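You operate a simulated robot arm through the tools that you are given. There is no shell and no other tool.

You run a simulated robot arm. Do the job below in one go: nothing can be reset, and whatever is moved stays where it is left.

Task
Plug in the warming band and bring the honey to 40 C.
Fine: stand the pail thermometer in the port of the lid, set the band dial to 40, wait for the pointer and turn the dial off; the plug stays in.

Only the result counts: the job must be done as asked and must still hold three seconds after the hand-in. Knocking over, shifting, dropping, spilling or breaking anything else fails it. A push-on lid holds only when it is set on centred and level and pressed home; a screw cap is set on level and turned clockwise until tight.

Robot
A 7-joint arm with a two-finger parallel gripper, fixed in place. Base frame: the origin is at the foot of the arm, x ahead of it, y to its left, z up; the work surface is at about z = 0.8. Lengths are in m, angles in rad, forces in N, time in s.
With the tool pointing down near the work surface it reaches from about 0.1 to 0.88 m from the base axis. Its first joint turns from -2.007 to 2.007 rad. Payload 3.91 kg.
Tool frame: the origin (TCP) lies between the finger pads and is the grasp point; the fingertips stand 0.03 m ahead of it; z points along the fingers, y is the line along which they close. Largest opening 0.11 m; finger width 0.02, thickness 0.01; the body of the gripper, 0.048 by 0.112 m, starts 0.055 m behind the TCP.
Orientation is that of the tool frame in the base frame, as a unit quaternion [w, x, y, z]. With the fingers straight down and closing along the base's y, the tool's x points along the base's -x, its y along +y and its z along -z.

Tools
- The arm moves only by the tool send_rows. Its arguments are lists of equal length, an entry for each row: "translation": the shift along the tool's x, y, z in units of 50 mm (1.0 is 50 mm), a list of three; "rot": the turn, a rotation vector about the tool's x, y, z in units of 4 degrees (1.0 is 4 degrees), a list of three. In form: {"translation": [[x, y, z], ...], "rot": [[rx, ry, rz], ...]}. A call has 1 to 20 rows; each row shifts and turns the commanded pose from where the row before left it, along the tool's axes as they then stand. "jaw" is the finger opening in m, from 0 to 0.11, set as the call begins (left out, the last holds). A call with a number of a shift or a turn outside -1 to 1 is refused whole. Each row takes 0.2 s and may step no farther than 0.05 m and 0.15 rad from the row before; otherwise, or with a gripper value out of range, the whole call is refused. A pose out of reach is approached as far as the arm can. The call stops where the force on the tool passes 40 N (or 10 N more than at its start, if that is more) or the arm is blocked; 0.2 s more then pass. The fingers move at their own pace (about 0.153 m/s each) and stop on an object; they squeeze with about 25 N. The grip force told is the motor's: it shows also when the fingers shut on nothing. Time passes only in rows, and 0.2 s behind the last, so rows that do not move let the fingers close. It gives the time, the measured TCP pose, the force on the tool (base axes), the opening and the grip force at its end, in the units of the frame above (readings bear some noise), with the torque about the TCP (base axes, N m) and any sound that the robot's microphone picked up.
- Cameras (640 x 400 px; columns grow to the right, rows downward): "scene" is fixed at [0.3989, -0.4995, 1.6178]; the picture's right is [0.88, -0.47, 0.00], its down [-0.17, -0.33, -0.93] and it looks along [0.43, 0.82, -0.38] (base axes); focal length 223 px, centre (320, 200). "wrist" rides on the gripper at [0.072, 0.017, -0.103] in the tool frame; the picture's right is [-0.23, 0.97, 0.00], its down [-0.76, -0.18, -0.62] and it looks along [-0.61, -0.14, 0.78] (tool axes); focal length 222 px, centre (320, 200). There is no depth. A picture from a camera that has moved, and an enlarged one, comes with that camera's place and axes in the base frame and with its lens.
- snapshot(camera): a new picture of that camera. The clock stands still meanwhile.
- slide_trunk(by): slides the trunk up (or, below 0, down) by that many m; the arm rides with it, the base frame stays. It gives what a move gives, with no picture.
- zoom(camera, box): a new picture of the part [left, top, right, bottom] of that camera's present view, enlarged. The clock stands still meanwhile.
- hand_in(): hands the job in; it is judged then, once.

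Places have to be worked out from the pictures, the camera data and where the tool is seen. Open the gripper and draw the arm clear of the work before you hand the job in, unless the task says otherwise.

The tools are called after "Call:" as name(argument=value, ...) on one line, values as JSON. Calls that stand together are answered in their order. send_rows: Moves the arm, as the interface text tells. Its arguments: {"type":"object","properties":{"translation":{"type":"array"},"rot":{"type":"array"},"jaw":{"type":"number"}},"required":["translation","rot"]} The other tools are called the same way: slide_trunk (by) slides the trunk up or down; snapshot (camera) takes a picture; zoom (camera, box) takes an enlarged picture of a part of a camera's view; hand_in () hands the job in.

At the start:

```text
clock: 0.0
ee_pos: [0.6259, -0.2271, 1.5634]
tool_rot: [0.001, 0.0, 1.0, 0.0]
wrist_force: [0.9, 0.0, 0.4]
torque: [0.0, 0.0, 0.01]
width: 0.11
grip_force: 0.2
trunk travel left (down, up): [-0.9, 0.09]
```

scene: 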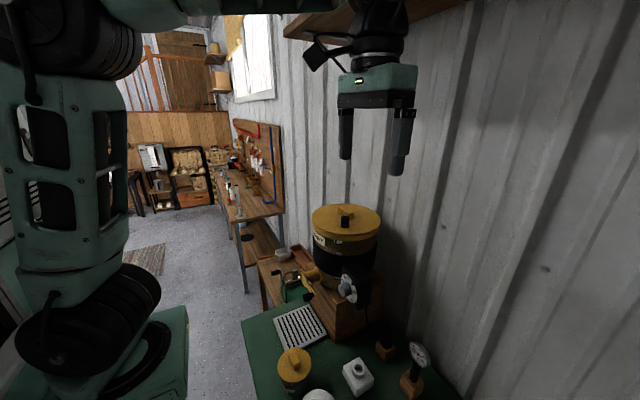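
wrist: 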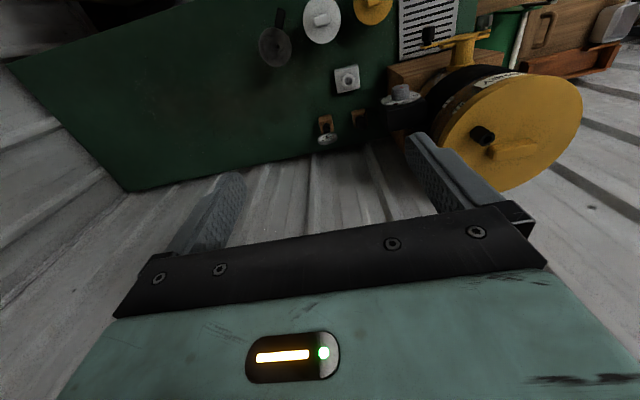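

The pictures show a pail with a yellow lid on a wooden stand, a dial, some jars and a thermometer on a small stand. I'll enlarge the views to identify the parts before I move anything.

Call:
zoom(camera="scene", box=[240, 190, 440, 315])

Call:
zoom(camera="scene", box=[240, 290, 440, 400])

Call:
zoom(camera="wrist", box=[240, 0, 440, 160])

Call:
zoom(camera="wrist", box=[360, 0, 640, 190])

```text
3.20 times, centred on (340, 252) of scene
camera zoom: at [0.3989, -0.4995, 1.6178], right [0.88, -0.47, 0.0], down [-0.17, -0.33, -0.93], along [0.43, 0.82, -0.38], focal length 715 px, centre (256, 32)
```

zoom: 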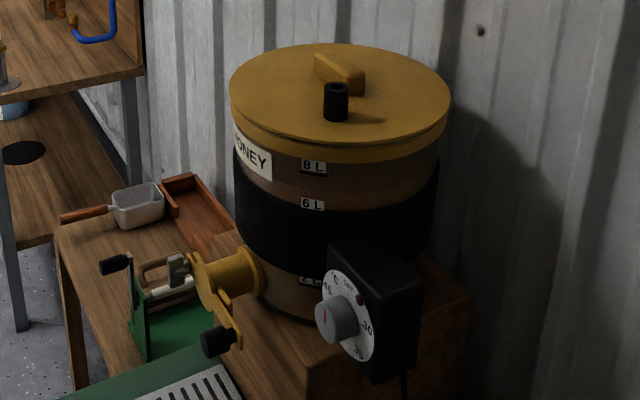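

```text
3.20 times, centred on (340, 345) of scene
camera zoom: at [0.3989, -0.4995, 1.6178], right [0.88, -0.47, 0.0], down [-0.17, -0.33, -0.93], along [0.43, 0.82, -0.38], focal length 715 px, centre (256, -264)
```

zoom: 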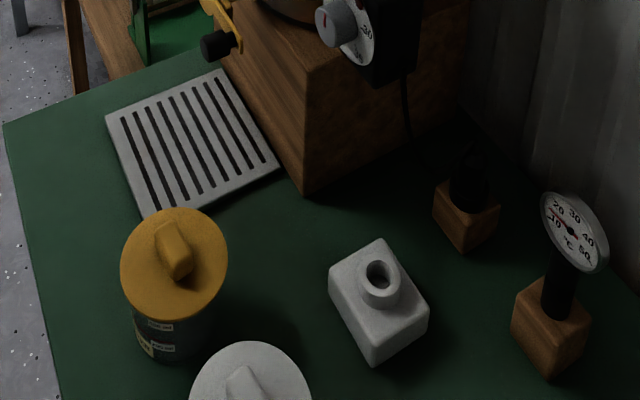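

```text
2.50 times, centred on (340, 80) of wrist
camera zoom: at [0.5529, -0.21, 1.6672], right [0.23, 0.97, 0.0], down [0.76, -0.18, 0.62], along [0.61, -0.14, -0.78], focal length 555 px, centre (270, 500)
```

zoom: 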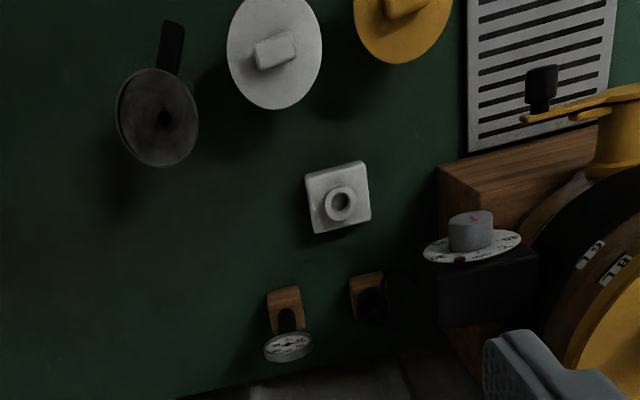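

```text
2.11 times, centred on (500, 95) of wrist
camera zoom: at [0.5529, -0.21, 1.6672], right [0.23, 0.97, 0.0], down [0.76, -0.18, 0.62], along [0.61, -0.14, -0.78], focal length 468 px, centre (-59, 421)
```

zoom: 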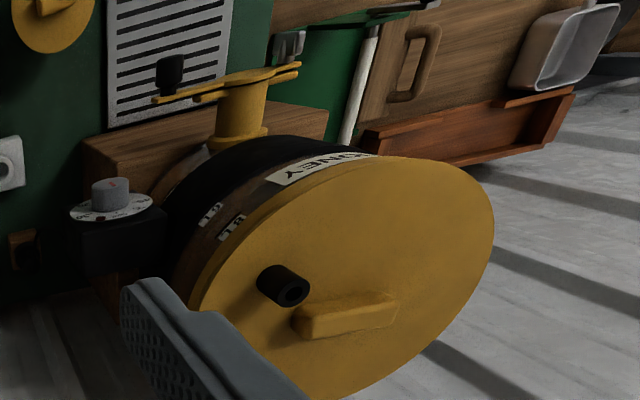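

From the two views I place the lid port top near (0.787, 0.05, 1.28), the dial knob near (0.73, -0.05, 1.08), the plug block near (0.85, -0.14) and the thermometer near (0.85, -0.26). I'll lower and pull back the hand through free air for a closer wrist view.

Call:
send_rows(translation=[[0.315, 0.0675, 0.9], [0.315, 0.0675, 0.9], [0.315, 0.0675, 0.9], [0.315, 0.0675, 0.9], [0.315, 0.0675, 0.9], [0.315, 0.0675, 0.9]], rot=[[0, 0, 0], [0, 0, 0], [0, 0, 0], [0, 0, 0], [0, 0, 0], [0, 0, 0]])

Call:
snapshot(camera="wrist")

Call:
snapshot(camera="scene")

```text
clock: 1.4
ee_pos: [0.5305, -0.2083, 1.2957]
tool_rot: [0.001, 0.0, 1.0, 0.0]
wrist_force: [-0.2, 0.0, -0.7]
torque: [-0.03, 0.0, 0.02]
width: 0.1101
grip_force: 0.1
trunk travel left (down, up): [-0.9, 0.09]
```

```text
taken
camera wrist: at [0.4565, -0.1905, 1.3987], right [0.23, 0.97, 0.0], down [0.76, -0.18, 0.62], along [0.61, -0.14, -0.78], focal length 222 px, centre (320, 200)
```

wrist: 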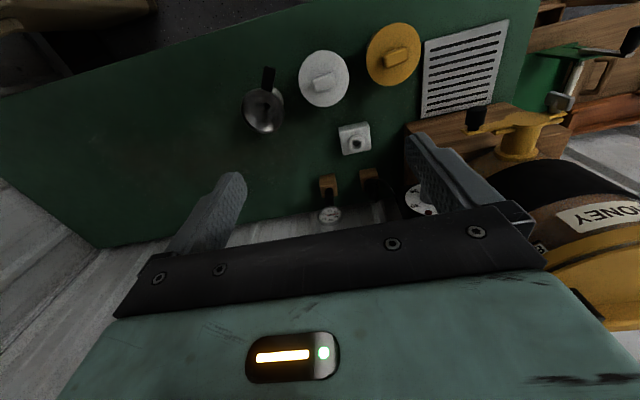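

```text
taken
```

scene: 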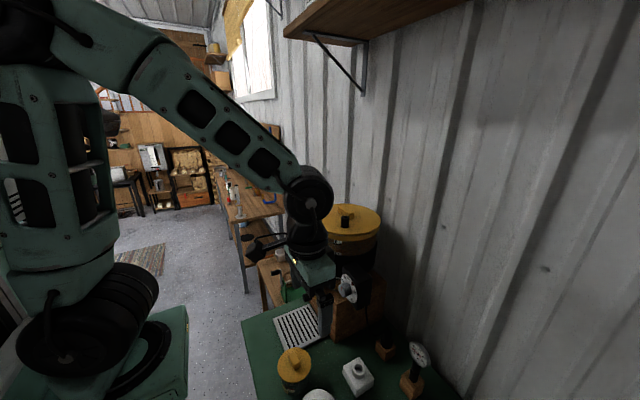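

The view is closer now and the arm hangs well above the table. I'll enlarge the dial, the socket, the plug and the thermometer.

Call:
zoom(camera="wrist", box=[300, 100, 460, 240])

Call:
zoom(camera="scene", box=[325, 255, 385, 315])

Call:
zoom(camera="scene", box=[335, 330, 435, 400])

```text
2.86 times, centred on (380, 170) of wrist
camera zoom: at [0.4565, -0.1905, 1.3987], right [0.23, 0.97, 0.0], down [0.76, -0.18, 0.62], along [0.61, -0.14, -0.78], focal length 635 px, centre (149, 286)
```

zoom: 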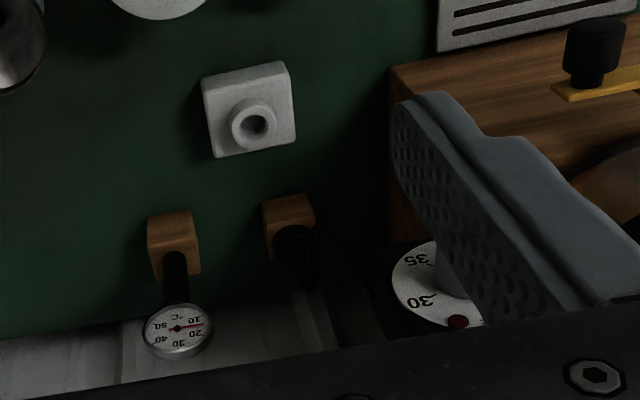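

```text
6.67 times, centred on (355, 285) of scene
camera zoom: at [0.3989, -0.4995, 1.6178], right [0.88, -0.47, 0.0], down [-0.17, -0.33, -0.93], along [0.43, 0.82, -0.38], focal length 1489 px, centre (87, -367)
```

zoom: 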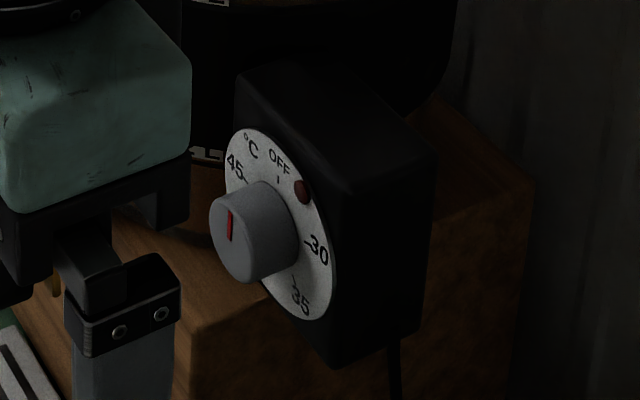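

```text
5.71 times, centred on (385, 365) of scene
camera zoom: at [0.3989, -0.4995, 1.6178], right [0.88, -0.47, 0.0], down [-0.17, -0.33, -0.93], along [0.43, 0.82, -0.38], focal length 1276 px, centre (-51, -743)
```

zoom: 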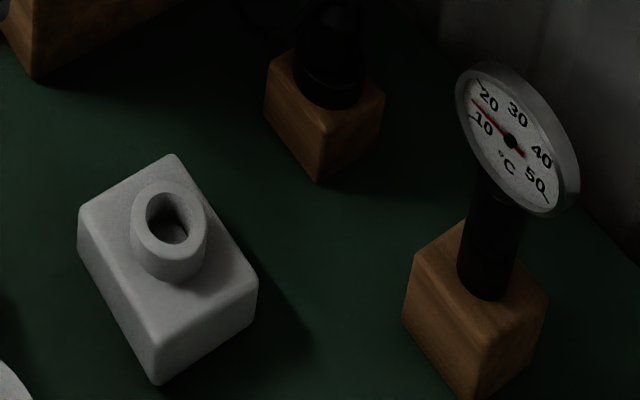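

The dial reads OFF at the top and 30, 35 … 45 go round clockwise; the thermometer pointer is at about 15. I'll go nearer to look at the plug, the socket and the thermometer, keeping the fingertips above the jars.

Call:
send_rows(translation=[[-0.36, 0.072, 0.864], [-0.36, 0.072, 0.864], [-0.36, 0.072, 0.864], [-0.36, 0.072, 0.864], [-0.36, 0.072, 0.864]], rot=[[0, 0, 0], [0, 0, 0], [0, 0, 0], [0, 0, 0], [0, 0, 0]])

Call:
snapshot(camera="wrist")

Call:
zoom(camera="wrist", box=[240, 100, 420, 240])

Call:
snapshot(camera="scene")

```text
clock: 2.6
ee_pos: [0.6222, -0.1908, 1.0773]
tool_rot: [-0.001, 0.0, 1.0, 0.0]
wrist_force: [-0.6, 0.5, 1.4]
torque: [-0.02, -0.02, 0.0]
width: 0.1104
grip_force: 0.0
trunk travel left (down, up): [-0.9, 0.09]
```

```text
taken
camera wrist: at [0.5472, -0.1723, 1.1813], right [0.23, 0.97, 0.0], down [0.76, -0.18, 0.62], along [0.61, -0.14, -0.78], focal length 222 px, centre (320, 200)
```

wrist: 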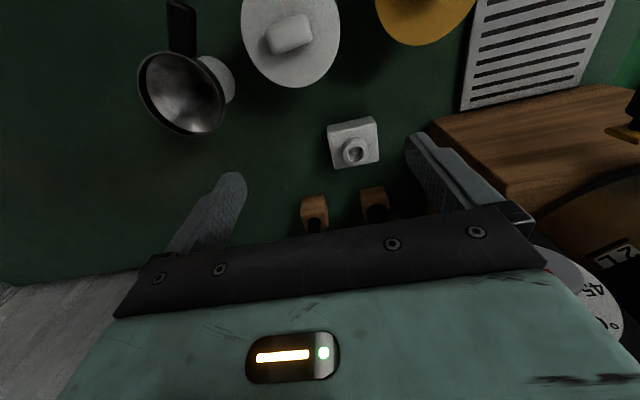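

```text
2.86 times, centred on (330, 170) of wrist
camera zoom: at [0.5472, -0.1723, 1.1813], right [0.23, 0.97, 0.0], down [0.76, -0.18, 0.62], along [0.61, -0.14, -0.78], focal length 635 px, centre (291, 286)
```

zoom: 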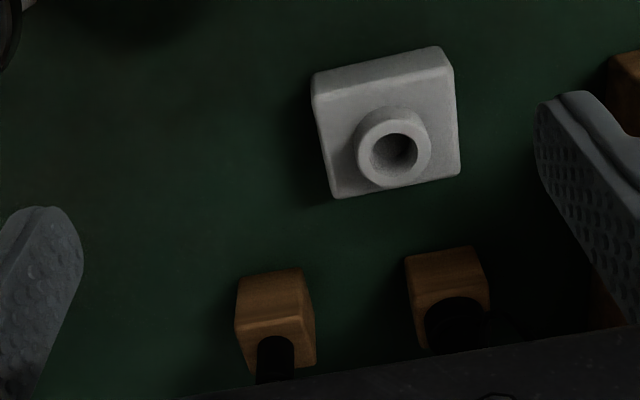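

```text
taken
```

scene: 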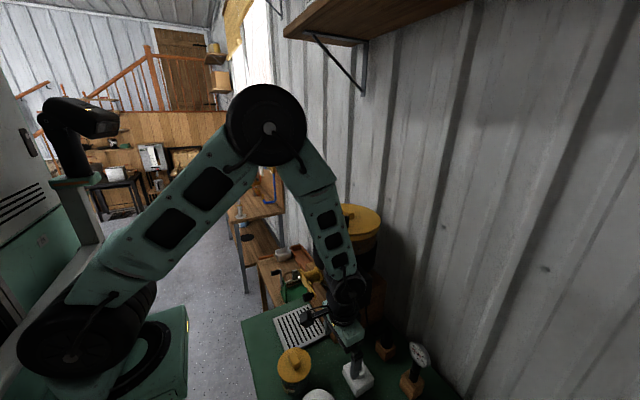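

I now place the thermometer dial near (0.856, -0.257, 0.96), the plug near (0.855, -0.135, 0.85) and the socket near (0.714, -0.167). A sideways grasp with the camera on top suits the thermometer and the knob, so I'll back off into free space and start rolling the wrist to test its range.

Call:
send_rows(translation=[[0.4, 0.3, -0.733], [0.4, 0.3, -0.733], [0.4, 0.3, -0.733], [0.4, 0.3, -0.733], [0.4, 0.3, -0.733], [0.4, 0.3, -0.733], [0, 0, 0], [0, 0, 0], [0, 0, 0], [0, 0, 0], [0, 0, 0], [0, 0, 0], [0, 0, 0], [0, 0, 0], [0, 0, 0], [0, 0, 0], [0, 0, 0], [0, 0, 0], [0, 0, 0], [0, 0, 0]], rot=[[0, 0, 0], [0, 0, 0], [0, 0, 0], [0, 0, 0], [0, 0, 0], [0, 0, 0], [0, 0, 1], [0, 0, 1], [0, 0, 1], [0, 0, 1], [0, 0, 1], [0, 0, 1], [0, 0, 1], [0, 0, 1], [0, 0, 1], [0, 0, 1], [0, 0, 1], [0, 0, 1], [0, 0, 1], [0, 0, 1]])

Call:
snapshot(camera="scene")

Call:
snapshot(camera="wrist")

```text
clock: 6.8
ee_pos: [0.5002, -0.0988, 1.2961]
tool_rot: [0.0, 0.47, 0.883, 0.0]
wrist_force: [0.4, 1.0, -0.3]
torque: [0.01, -0.02, 0.03]
width: 0.1098
grip_force: 0.1
trunk travel left (down, up): [-0.9, 0.09]
```

```text
taken
```

scene: 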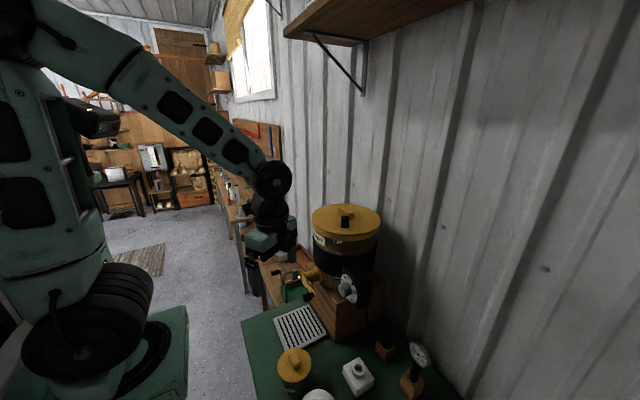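

```text
taken
camera wrist: at [0.4735, -0.029, 1.4008], right [0.93, 0.36, 0.0], down [0.28, -0.73, 0.62], along [0.22, -0.58, -0.78], focal length 222 px, centre (320, 200)
```

wrist: 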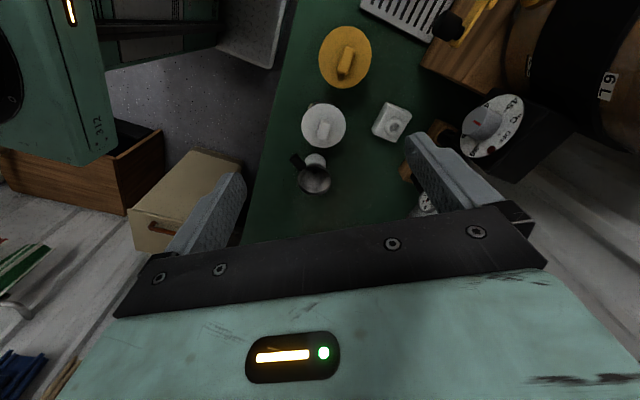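

The roll of 56° followed without trouble. I'll keep rolling in the same direction towards 180°.

Call:
send_rows(translation=[[0, 0, 0], [0, 0, 0], [0, 0, 0], [0, 0, 0], [0, 0, 0], [0, 0, 0], [0, 0, 0], [0, 0, 0], [0, 0, 0], [0, 0, 0], [0, 0, 0], [0, 0, 0], [0, 0, 0], [0, 0, 0], [0, 0, 0], [0, 0, 0], [0, 0, 0], [0, 0, 0], [0, 0, 0], [0, 0, 0]], rot=[[0, 0, 1], [0, 0, 1], [0, 0, 1], [0, 0, 1], [0, 0, 1], [0, 0, 1], [0, 0, 1], [0, 0, 1], [0, 0, 1], [0, 0, 1], [0, 0, 1], [0, 0, 1], [0, 0, 1], [0, 0, 1], [0, 0, 1], [0, 0, 1], [0, 0, 1], [0, 0, 1], [0, 0, 1], [0, 0, 1]])

Call:
send_rows(translation=[[0, 0, 0], [0, 0, 0], [0, 0, 0], [0, 0, 0], [0, 0, 0], [0, 0, 0], [0, 0, 0], [0, 0, 0], [0, 0, 0], [0, 0, 0], [0, 0, 0]], rot=[[0, 0, 1], [0, 0, 1], [0, 0, 1], [0, 0, 1], [0, 0, 1], [0, 0, 1], [0, 0, 1], [0, 0, 1], [0, 0, 1], [0, 0, 1], [0, 0, 1]])

Call:
snapshot(camera="scene")

```text
clock: 11.0
ee_pos: [0.5026, -0.1007, 1.2959]
tool_rot: [0.0, 0.928, 0.373, 0.0]
wrist_force: [0.0, -0.3, -0.9]
torque: [0.04, -0.02, 0.01]
width: 0.1097
grip_force: 0.0
trunk travel left (down, up): [-0.9, 0.09]
```

```text
clock: 13.4
ee_pos: [0.5009, -0.0995, 1.2993]
tool_rot: [-0.002, 1.0, 0.02, 0.004]
wrist_force: [0.0, 0.8, -0.1]
torque: [0.02, 0.01, 0.01]
width: 0.11
grip_force: 0.0
trunk travel left (down, up): [-0.9, 0.09]
```

```text
taken
```

scene: 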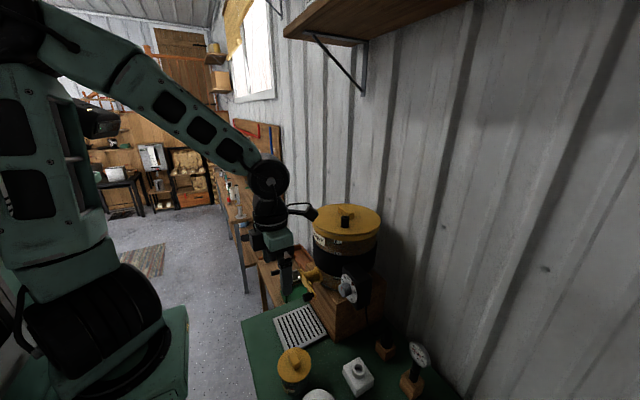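

The wrist reached about 178° of roll, so the camera is now on the far side. Next I tilt the hand forward by 60° in place so the camera comes on top.

Call:
send_rows(translation=[[0, 0, 0], [0, 0, 0], [0, 0, 0], [0, 0, 0], [0, 0, 0], [0, 0, 0], [0, 0, 0], [0, 0, 0], [0, 0, 0], [0, 0, 0], [0, 0, 0], [0, 0, 0], [0, 0, 0], [0, 0, 0], [0, 0, 0]], rot=[[0, 1, 0], [0, 1, 0], [0, 1, 0], [0, 1, 0], [0, 1, 0], [0, 1, 0], [0, 1, 0], [0, 1, 0], [0, 1, 0], [0, 1, 0], [0, 1, 0], [0, 1, 0], [0, 1, 0], [0, 1, 0], [0, 1, 0]])

Call:
snapshot(camera="scene")

Call:
snapshot(camera="wrist")

```text
clock: 16.6
ee_pos: [0.6198, -0.0835, 1.3945]
tool_rot: [0.0, 0.866, 0.0, 0.5]
wrist_force: [0.5, -0.1, -0.1]
torque: [0.01, 0.02, 0.02]
width: 0.1099
grip_force: 0.0
out of reach, approached as far as the arm can: row 5, 6, 7, 8, 9, 10, 11, 12, 13, 14, 15
trunk travel left (down, up): [-0.9, 0.09]
```

```text
taken
```

scene: 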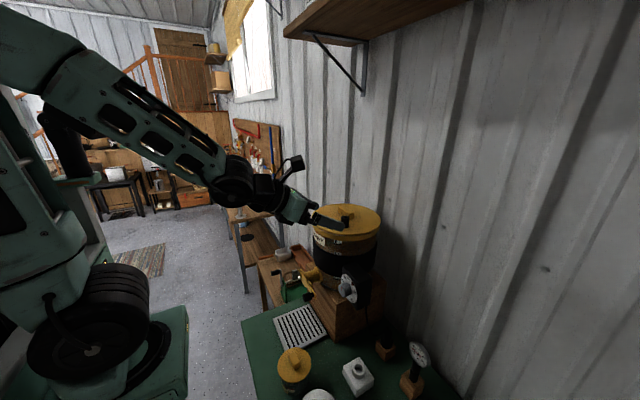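

```text
taken
camera wrist: at [0.5646, -0.0994, 1.5087], right [-0.11, -0.97, -0.2], down [-0.92, 0.18, -0.35], along [0.37, 0.14, -0.92], focal length 222 px, centre (320, 200)
```

wrist: 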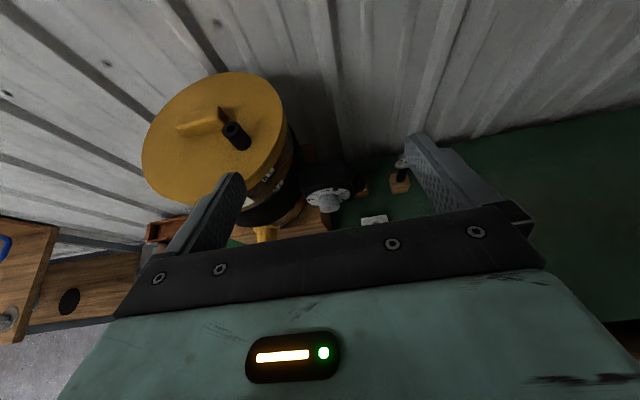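

At this spot the tilted pose lay too close to the arm, so the hand ended up near (0.62, -0.08, 1.39) with the 60° tilt. The camera is now upright and sees the lid, dial, plug and thermometer, so I'll enlarge those.

Call:
zoom(camera="wrist", box=[290, 140, 430, 240])

Call:
zoom(camera="wrist", box=[140, 70, 320, 200])

```text
4.00 times, centred on (360, 190) of wrist
camera zoom: at [0.5646, -0.0994, 1.5087], right [-0.11, -0.97, -0.2], down [-0.92, 0.18, -0.35], along [0.37, 0.14, -0.92], focal length 888 px, centre (160, 240)
```

zoom: 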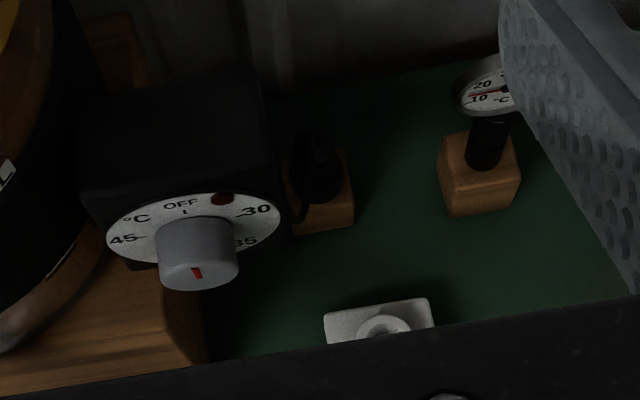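

```text
3.08 times, centred on (230, 135) of wrist
camera zoom: at [0.5646, -0.0994, 1.5087], right [-0.11, -0.97, -0.2], down [-0.92, 0.18, -0.35], along [0.37, 0.14, -0.92], focal length 684 px, centre (597, 400)
```

zoom: 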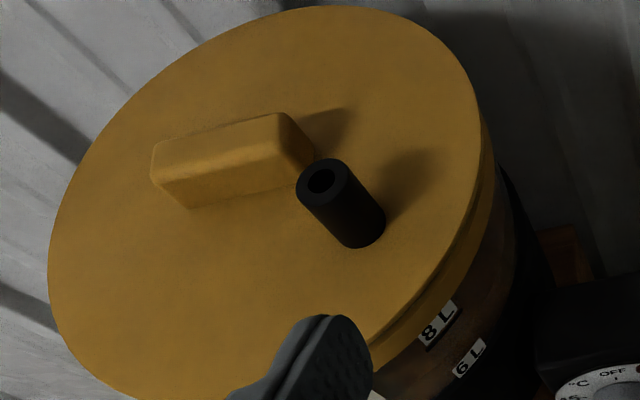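

The dial shows OFF at the top, 45 at the left, 30 at the right and 35 at the lower right, which puts 40 at the lower left. I'll move the hand forward and slightly down, clear of the lid, to see how the commanded pose tracks.

Call:
send_rows(translation=[[0.054, 0.2, 0.893], [0.054, 0.2, 0.893], [0.054, 0.2, 0.893], [0.054, 0.2, 0.893], [0.054, 0.2, 0.893]], rot=[[0, 0, 0], [0, 0, 0], [0, 0, 0], [0, 0, 0], [0, 0, 0]])

Call:
snapshot(camera="wrist")

Call:
snapshot(camera="scene")

```text
clock: 17.8
ee_pos: [0.8186, -0.1342, 1.2933]
tool_rot: [-0.002, 0.866, 0.001, 0.501]
wrist_force: [0.3, -0.4, 0.3]
torque: [-0.01, -0.02, 0.0]
width: 0.1099
grip_force: 0.0
trunk travel left (down, up): [-0.9, 0.09]
```

```text
taken
camera wrist: at [0.7645, -0.1504, 1.4079], right [-0.11, -0.97, -0.2], down [-0.92, 0.18, -0.35], along [0.37, 0.14, -0.92], focal length 222 px, centre (320, 200)
```

wrist: 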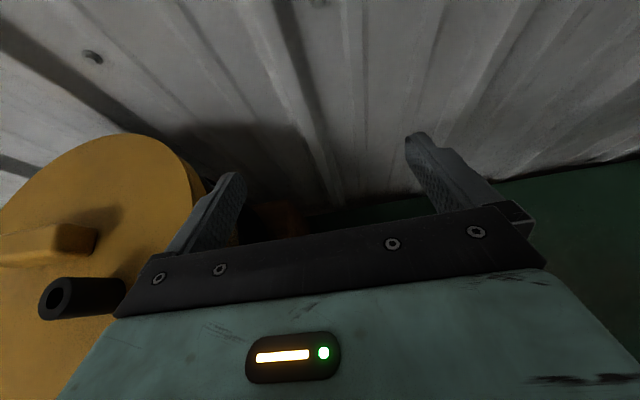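

```text
taken
```

scene: 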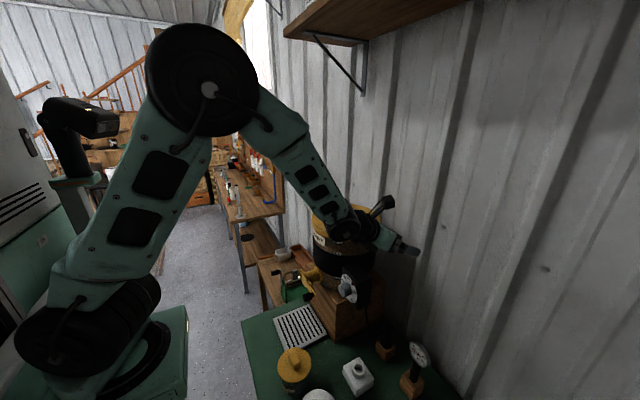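

The hand is at (0.819, -0.134, 1.293) and follows its commands again. I'll shift right, then go down in front of the plug and thermometer for a close look, staying clear of the dial box.

Call:
send_rows(translation=[[0, 0.7, 0], [0, 0.7, 0], [-0.826, 0, 0.112], [-0.826, 0, 0.112], [-0.826, 0, 0.112], [-0.826, 0, 0.112], [-0.826, 0, 0.112]], rot=[[0, 0, 0], [0, 0, 0], [0, 0, 0], [0, 0, 0], [0, 0, 0], [0, 0, 0], [0, 0, 0]])

Call:
snapshot(camera="wrist")

Call:
zoom(camera="wrist", box=[250, 90, 430, 220])

Call:
snapshot(camera="scene")

```text
clock: 19.4
ee_pos: [0.7375, -0.2051, 1.0996]
tool_rot: [-0.001, 0.866, 0.001, 0.5]
wrist_force: [0.2, -0.2, -0.3]
torque: [-0.01, 0.0, 0.0]
width: 0.1101
grip_force: 0.1
trunk travel left (down, up): [-0.9, 0.09]
```

```text
taken
camera wrist: at [0.6828, -0.2213, 1.2152], right [-0.11, -0.97, -0.2], down [-0.92, 0.18, -0.35], along [0.37, 0.14, -0.92], focal length 222 px, centre (320, 200)
```

wrist: 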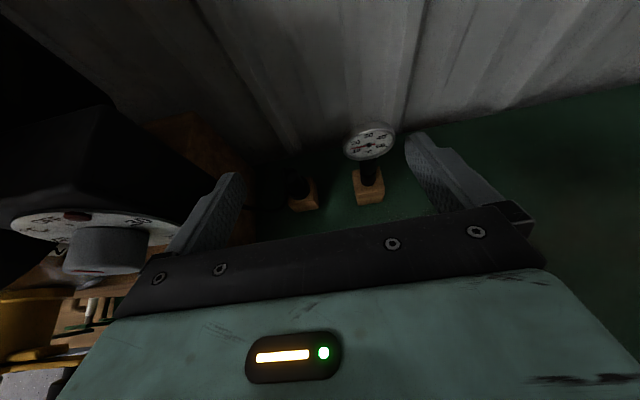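

```text
3.08 times, centred on (340, 155) of wrist
camera zoom: at [0.6828, -0.2213, 1.2152], right [-0.11, -0.97, -0.2], down [-0.92, 0.18, -0.35], along [0.37, 0.14, -0.92], focal length 684 px, centre (258, 338)
```

zoom: 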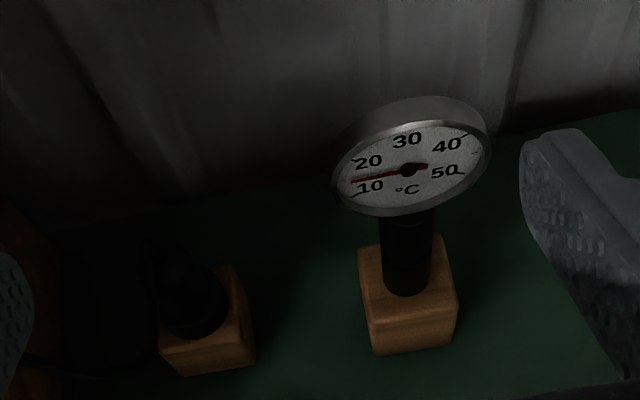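

```text
taken
```

scene: 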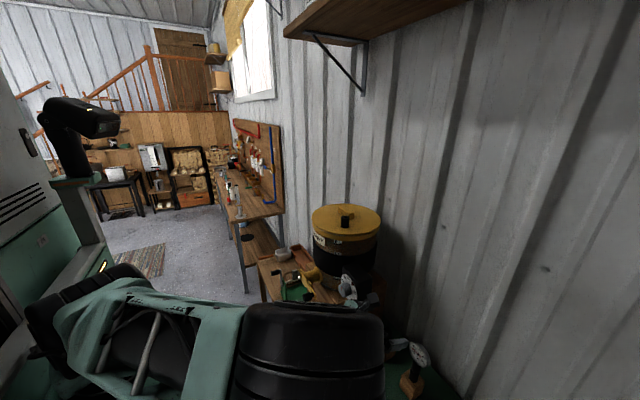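

The thermometer sleeve stands near (0.849, -0.255) with its block top at about z = 0.872 and its dial bottom near z = 0.918; the plug block is at about (0.858, -0.13). I'll take the thermometer first so that it's out of the way for the plug, and go to a pre-grasp pose 0.1 m back along the tool axis.

Call:
send_rows(translation=[[-0.607, 0.2535, 0.4625], [-0.607, 0.2535, 0.4625], [-0.607, 0.2535, 0.4625], [-0.607, 0.2535, 0.4625]], rot=[[0, 0, 0], [0, 0, 0], [0, 0, 0], [0, 0, 0]])

Call:
snapshot(camera="wrist")

Call:
zoom(camera="wrist", box=[240, 50, 400, 190])

Call:
snapshot(camera="scene")

```text
clock: 20.4
ee_pos: [0.7601, -0.2558, 0.9486]
tool_rot: [-0.001, 0.866, 0.001, 0.499]
wrist_force: [-0.2, -0.2, 0.6]
torque: [-0.01, 0.01, 0.0]
width: 0.11
grip_force: 0.1
trunk travel left (down, up): [-0.9, 0.09]
```

```text
taken
camera wrist: at [0.7056, -0.2717, 1.0639], right [-0.11, -0.97, -0.2], down [-0.92, 0.18, -0.35], along [0.37, 0.14, -0.92], focal length 222 px, centre (320, 200)
```

wrist: 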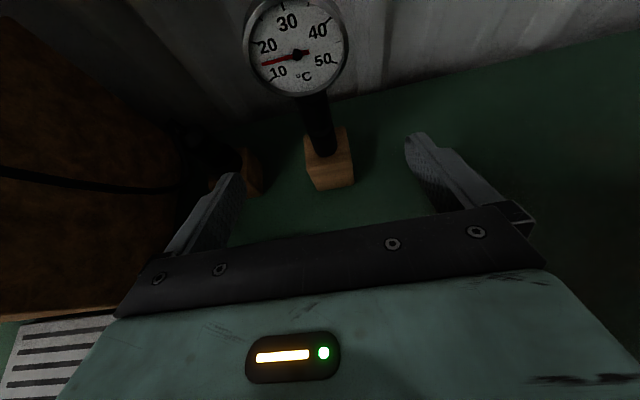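

```text
2.86 times, centred on (320, 120) of wrist
camera zoom: at [0.7056, -0.2717, 1.0639], right [-0.11, -0.97, -0.2], down [-0.92, 0.18, -0.35], along [0.37, 0.14, -0.92], focal length 635 px, centre (320, 429)
```

zoom: 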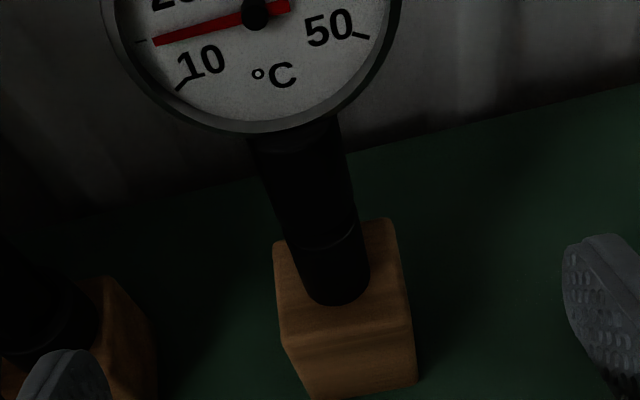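

```text
taken
```

scene: 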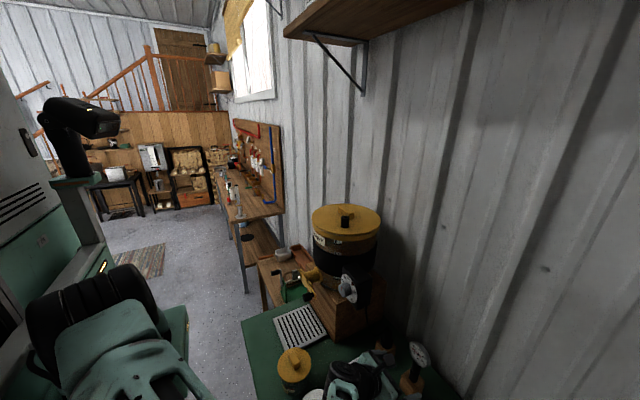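

The hand is at pre-grasp with the sleeve almost centred between the fingers; the elbow has swung to the right side but stays high, near z = 1.3. I'll advance about 60 % of the way, checking force, and look again.

Call:
send_rows(translation=[[-0.035, -0.02, 0.62], [-0.035, -0.02, 0.62]], rot=[[0, 0, 0], [0, 0, 0]])

Call:
snapshot(camera="wrist")

Call:
zoom(camera="wrist", box=[240, 70, 400, 200])

Call:
zoom(camera="scene", box=[360, 330, 440, 400])

```text
clock: 21.0
ee_pos: [0.8117, -0.2528, 0.9159]
tool_rot: [0.0, 0.866, 0.0, 0.5]
wrist_force: [-0.2, 0.3, 0.5]
torque: [-0.03, 0.03, 0.0]
width: 0.11
grip_force: 0.1
trunk travel left (down, up): [-0.9, 0.09]
```

```text
taken
camera wrist: at [0.7577, -0.2689, 1.0308], right [-0.11, -0.97, -0.2], down [-0.92, 0.18, -0.35], along [0.37, 0.14, -0.92], focal length 222 px, centre (320, 200)
```

wrist: 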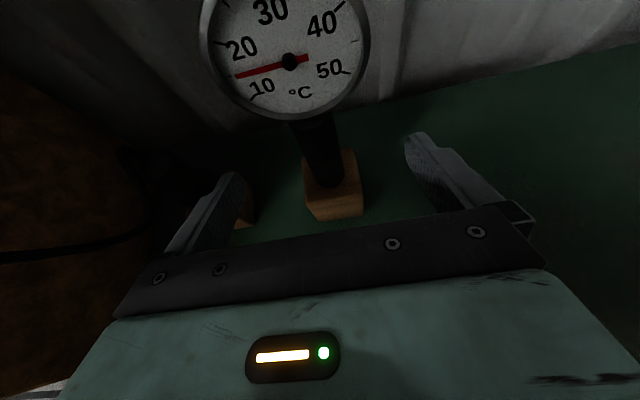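

```text
3.08 times, centred on (320, 135) of wrist
camera zoom: at [0.7577, -0.2689, 1.0308], right [-0.11, -0.97, -0.2], down [-0.92, 0.18, -0.35], along [0.37, 0.14, -0.92], focal length 684 px, centre (320, 400)
```

zoom: 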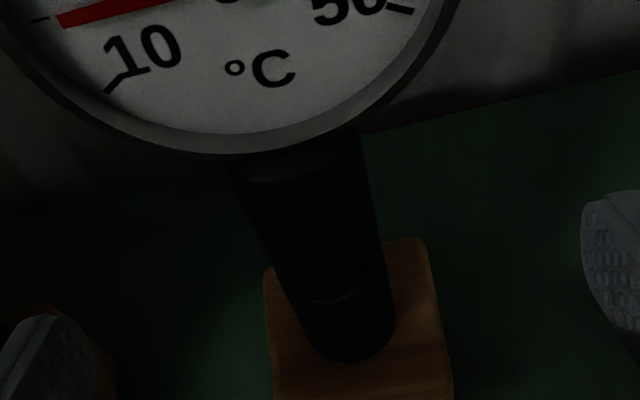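

```text
5.71 times, centred on (400, 365) of scene
camera zoom: at [0.3989, -0.4995, 1.6178], right [0.88, -0.47, 0.0], down [-0.17, -0.33, -0.93], along [0.43, 0.82, -0.38], focal length 1276 px, centre (-137, -743)
```

zoom: 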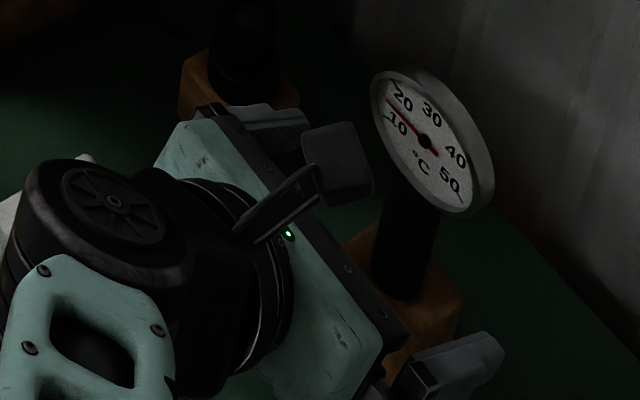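

The two wrist views triangulate the sleeve axis at about (0.846, -0.252), with its base at z ≈ 0.863 and the dial bottom at z ≈ 0.935. The TCP is centred in y, so I'll advance the last 37 mm along the tool axis and then close the fingers.

Call:
send_rows(translation=[[0, 0, 0.37], [0, 0, 0.37]], rot=[[0, 0, 0], [0, 0, 0]])

Call:
zoom(camera="wrist", box=[200, 60, 440, 240])

Call:
zoom(camera="scene", box=[360, 330, 440, 400])

```text
clock: 21.6
ee_pos: [0.8445, -0.2544, 0.8969]
tool_rot: [0.0, 0.866, 0.0, 0.5]
wrist_force: [0.0, 0.7, 0.2]
torque: [0.04, 0.01, 0.04]
width: 0.1101
grip_force: 0.1
trunk travel left (down, up): [-0.9, 0.09]
```

```text
2.22 times, centred on (320, 150) of wrist
camera zoom: at [0.7895, -0.2691, 1.0123], right [-0.11, -0.97, -0.2], down [-0.92, 0.18, -0.35], along [0.37, 0.14, -0.92], focal length 494 px, centre (320, 311)
```

zoom: 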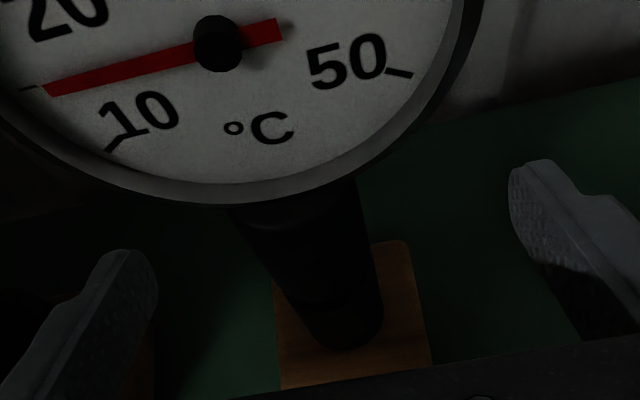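

```text
5.71 times, centred on (400, 365) of scene
camera zoom: at [0.3989, -0.4995, 1.6178], right [0.88, -0.47, 0.0], down [-0.17, -0.33, -0.93], along [0.43, 0.82, -0.38], focal length 1276 px, centre (-137, -743)
```

zoom: 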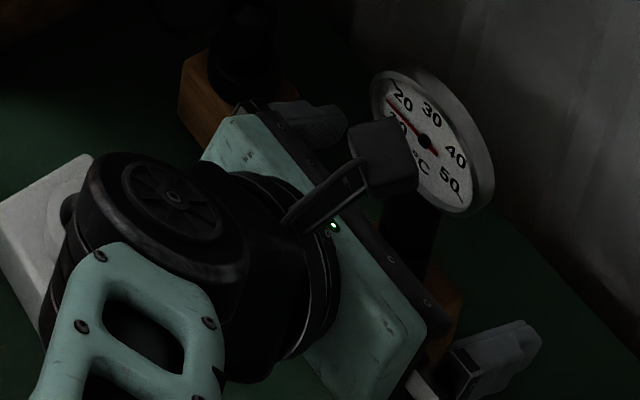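

The fingers straddle the black sleeve within about 2 mm of centre. Now I close the jaw on it.

Call:
send_rows(translation=[[0, 0, 0], [0, 0, 0], [0, 0, 0], [0, 0, 0]], rot=[[0, 0, 0], [0, 0, 0], [0, 0, 0], [0, 0, 0]], jaw=0.0)

Call:
zoom(camera="wrist", box=[200, 60, 440, 240])

```text
clock: 22.6
ee_pos: [0.8452, -0.2543, 0.8967]
tool_rot: [0.001, 0.866, -0.001, 0.5]
wrist_force: [3.1, -6.3, 1.2]
torque: [0.0, -0.02, 0.02]
width: 0.0249
grip_force: 24.5
trunk travel left (down, up): [-0.9, 0.09]
```

```text
2.22 times, centred on (320, 150) of wrist
camera zoom: at [0.7898, -0.2696, 1.0123], right [-0.11, -0.97, -0.2], down [-0.92, 0.18, -0.35], along [0.37, 0.14, -0.92], focal length 494 px, centre (320, 311)
```

zoom: 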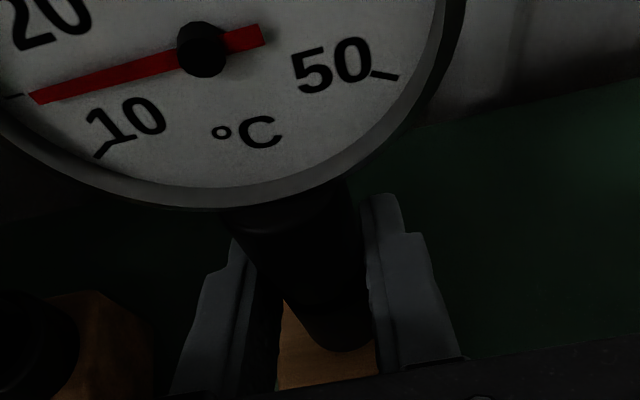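

The grip holds the sleeve at 24.9 mm opening. I'll lift it straight up 0.1 m slowly and check that the probe comes out of the block.

Call:
send_rows(translation=[[0.26, 0, -0.15], [0.346, 0, -0.2], [0.346, 0, -0.2], [0.346, 0, -0.2], [0.346, 0, -0.2], [0.346, 0, -0.2]], rot=[[0, 0, 0], [0, 0, 0], [0, 0, 0], [0, 0, 0], [0, 0, 0], [0, 0, 0]])

Call:
snapshot(camera="scene")

Call:
zoom(camera="scene", box=[360, 310, 450, 400])

Call:
snapshot(camera="wrist")

```text
clock: 24.0
ee_pos: [0.844, -0.2502, 1.0127]
tool_rot: [-0.001, 0.866, 0.001, 0.499]
wrist_force: [0.2, -0.2, -0.6]
torque: [0.0, 0.0, 0.01]
width: 0.0249
grip_force: 25.4
trunk travel left (down, up): [-0.9, 0.09]
```

```text
taken
```

scene: 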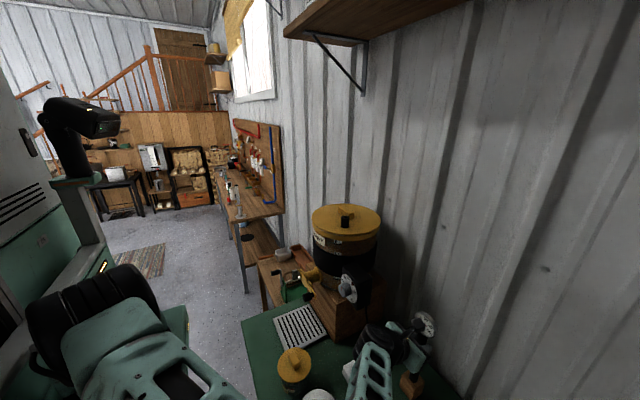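

```text
4.44 times, centred on (405, 355) of scene
camera zoom: at [0.3989, -0.4995, 1.6178], right [0.88, -0.47, 0.0], down [-0.17, -0.33, -0.93], along [0.43, 0.82, -0.38], focal length 993 px, centre (-58, -489)
```

zoom: 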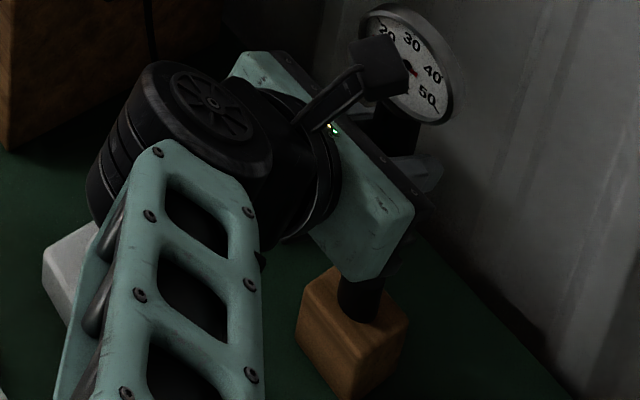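

```text
taken
camera wrist: at [0.7897, -0.2678, 1.1275], right [-0.11, -0.97, -0.2], down [-0.92, 0.18, -0.35], along [0.37, 0.14, -0.92], focal length 222 px, centre (320, 200)
```

wrist: 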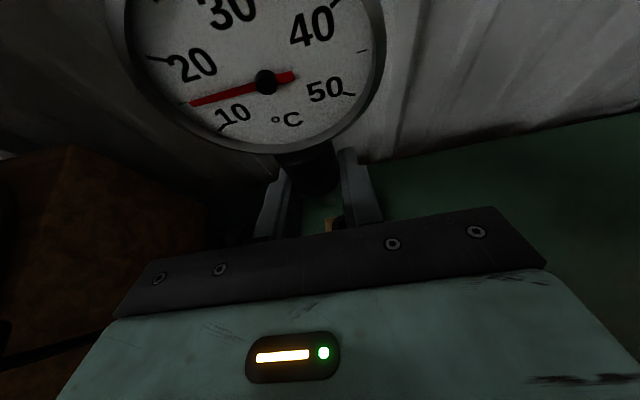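

The thermometer came up freely (the short black collar stayed on its block). I'll raise it to about z = 1.42 and bring it back to x ≈ 0.79, well clear of everything.

Call:
send_rows(translation=[[0.653, 0, -0.509], [0.653, 0, -0.509], [0.653, 0, -0.509], [0.653, 0, -0.509], [0.653, 0, -0.509], [0.653, 0, -0.509], [0.653, 0, -0.509], [0.653, 0, -0.509], [0.653, 0, -0.509], [0.653, 0, -0.509]], rot=[[0, 0, 0], [0, 0, 0], [0, 0, 0], [0, 0, 0], [0, 0, 0], [0, 0, 0], [0, 0, 0], [0, 0, 0], [0, 0, 0], [0, 0, 0]])

Call:
snapshot(camera="scene")

Call:
zoom(camera="scene", box=[340, 180, 500, 320])

```text
clock: 26.2
ee_pos: [0.7868, -0.2521, 1.421]
tool_rot: [0.0, 0.866, 0.0, 0.5]
wrist_force: [1.0, -0.3, -2.4]
torque: [0.04, 0.0, 0.04]
width: 0.0249
grip_force: 24.4
trunk travel left (down, up): [-0.9, 0.09]
```

```text
taken
```

scene: 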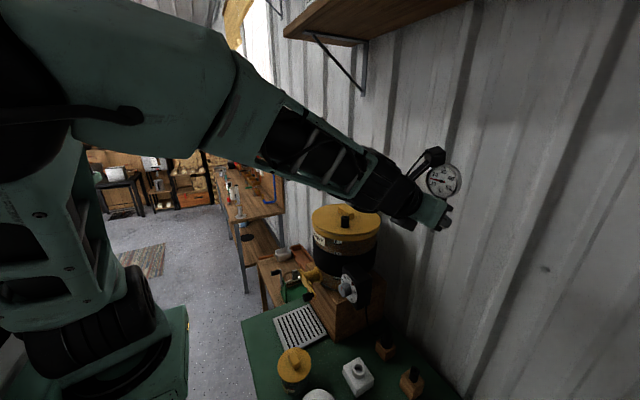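

```text
2.86 times, centred on (420, 250) of scene
camera zoom: at [0.3989, -0.4995, 1.6178], right [0.88, -0.47, 0.0], down [-0.17, -0.33, -0.93], along [0.43, 0.82, -0.38], focal length 638 px, centre (34, 57)
```

zoom: 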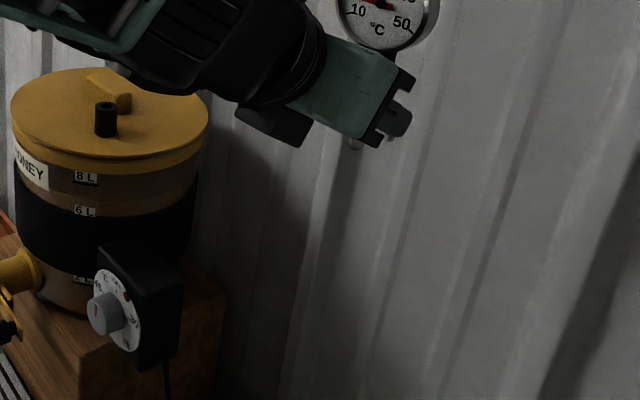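

The hand is up at (0.787, -0.252, 1.421). I'll enlarge the area below the hand to see how far the probe hangs down.

Call:
zoom(camera="scene", box=[410, 190, 470, 240])

Call:
snapshot(camera="wrist")

```text
8.00 times, centred on (440, 215) of scene
camera zoom: at [0.3989, -0.4995, 1.6178], right [0.88, -0.47, 0.0], down [-0.17, -0.33, -0.93], along [0.43, 0.82, -0.38], focal length 1787 px, centre (-640, 80)
```

zoom: 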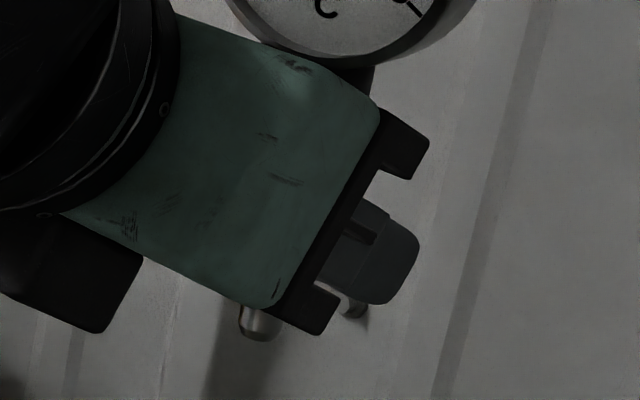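

```text
taken
camera wrist: at [0.7319, -0.2676, 1.5355], right [-0.11, -0.97, -0.2], down [-0.92, 0.18, -0.35], along [0.37, 0.14, -0.92], focal length 222 px, centre (320, 200)
```

wrist: 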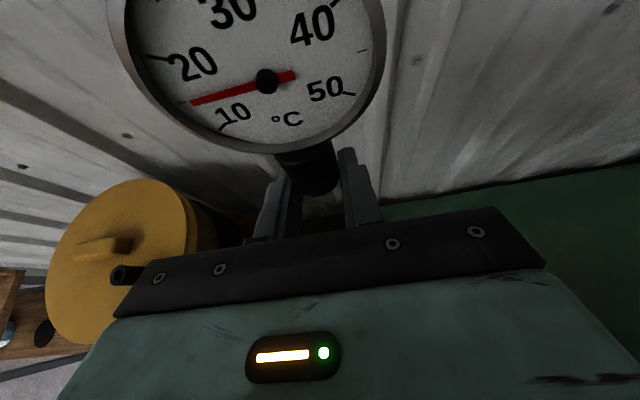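

The probe tip isn't clear from here because the hand hides it. Above the port the fixed camera should see beneath the hand, so I'll carry the thermometer sideways at z = 1.42 to y ≈ 0.05.

Call:
send_rows(translation=[[0, -0.86, 0], [0, -0.86, 0], [0, -0.86, 0], [0, -0.86, 0], [0, -0.86, 0], [0, -0.86, 0], [0, -0.86, 0]], rot=[[0, 0, 0], [0, 0, 0], [0, 0, 0], [0, 0, 0], [0, 0, 0], [0, 0, 0], [0, 0, 0]])

Call:
snapshot(camera="scene")

Call:
zoom(camera="scene", box=[310, 150, 400, 240])

Call:
snapshot(camera="wrist")

```text
clock: 27.8
ee_pos: [0.7859, 0.0465, 1.4192]
tool_rot: [-0.001, 0.866, 0.0, 0.5]
wrist_force: [-0.5, -0.1, -1.3]
torque: [0.05, 0.0, 0.02]
width: 0.0251
grip_force: 25.1
trunk travel left (down, up): [-0.9, 0.09]
```

```text
taken
```

scene: 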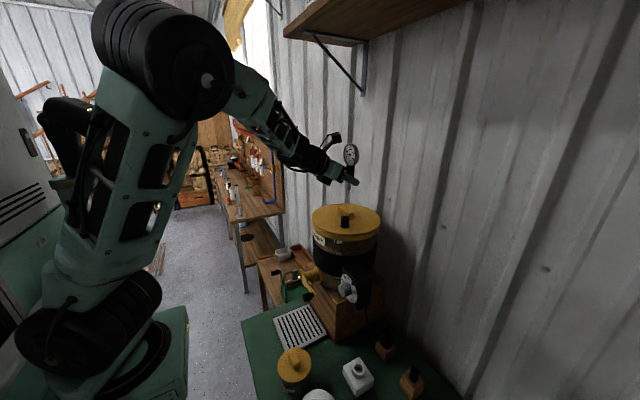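

```text
4.44 times, centred on (355, 195) of scene
camera zoom: at [0.3989, -0.4995, 1.6178], right [0.88, -0.47, 0.0], down [-0.17, -0.33, -0.93], along [0.43, 0.82, -0.38], focal length 993 px, centre (164, 222)
```

zoom: 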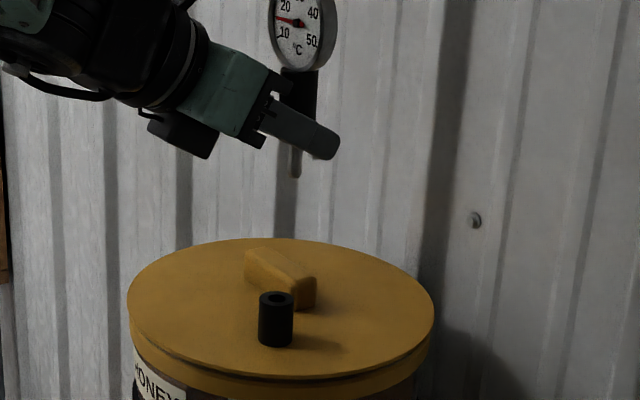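

```text
taken
camera wrist: at [0.7312, 0.0302, 1.5347], right [-0.11, -0.97, -0.2], down [-0.92, 0.18, -0.35], along [0.37, 0.14, -0.92], focal length 222 px, centre (320, 200)
```

wrist: 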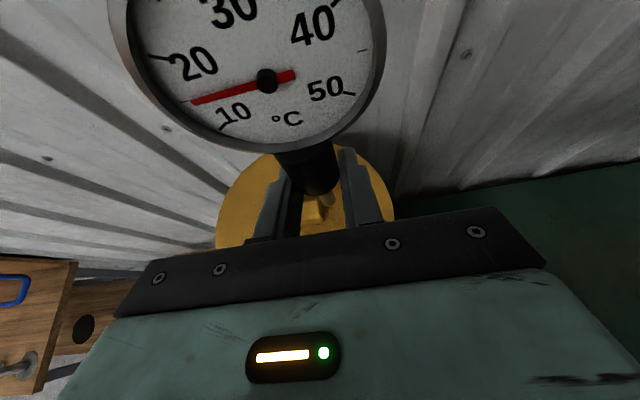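

Now the fixed camera sees both the probe tip and the port. I'll enlarge that area and the wrist view to measure the offset.

Call:
zoom(camera="scene", box=[325, 160, 375, 230])

Call:
zoom(camera="wrist", box=[260, 130, 400, 230])

```text
5.71 times, centred on (350, 195) of scene
camera zoom: at [0.3989, -0.4995, 1.6178], right [0.88, -0.47, 0.0], down [-0.17, -0.33, -0.93], along [0.43, 0.82, -0.38], focal length 1276 px, centre (149, 229)
```

zoom: 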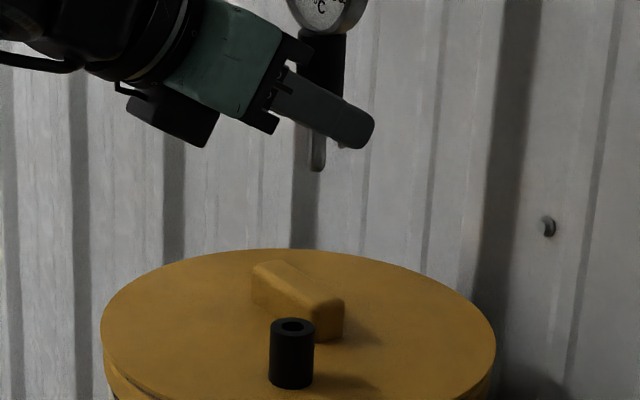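

```text
4.00 times, centred on (330, 180) of wrist
camera zoom: at [0.7312, 0.0302, 1.5347], right [-0.11, -0.97, -0.2], down [-0.92, 0.18, -0.35], along [0.37, 0.14, -0.92], focal length 888 px, centre (280, 280)
```

zoom: 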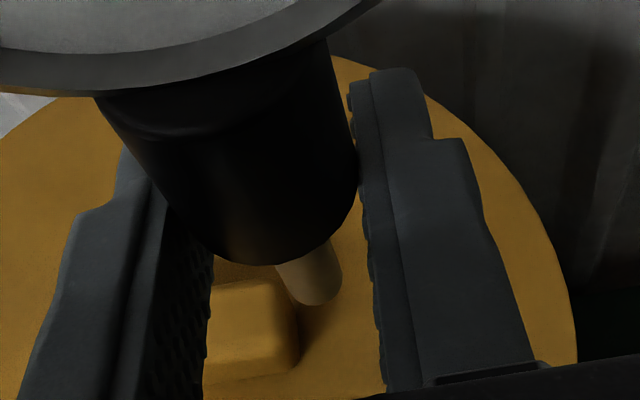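

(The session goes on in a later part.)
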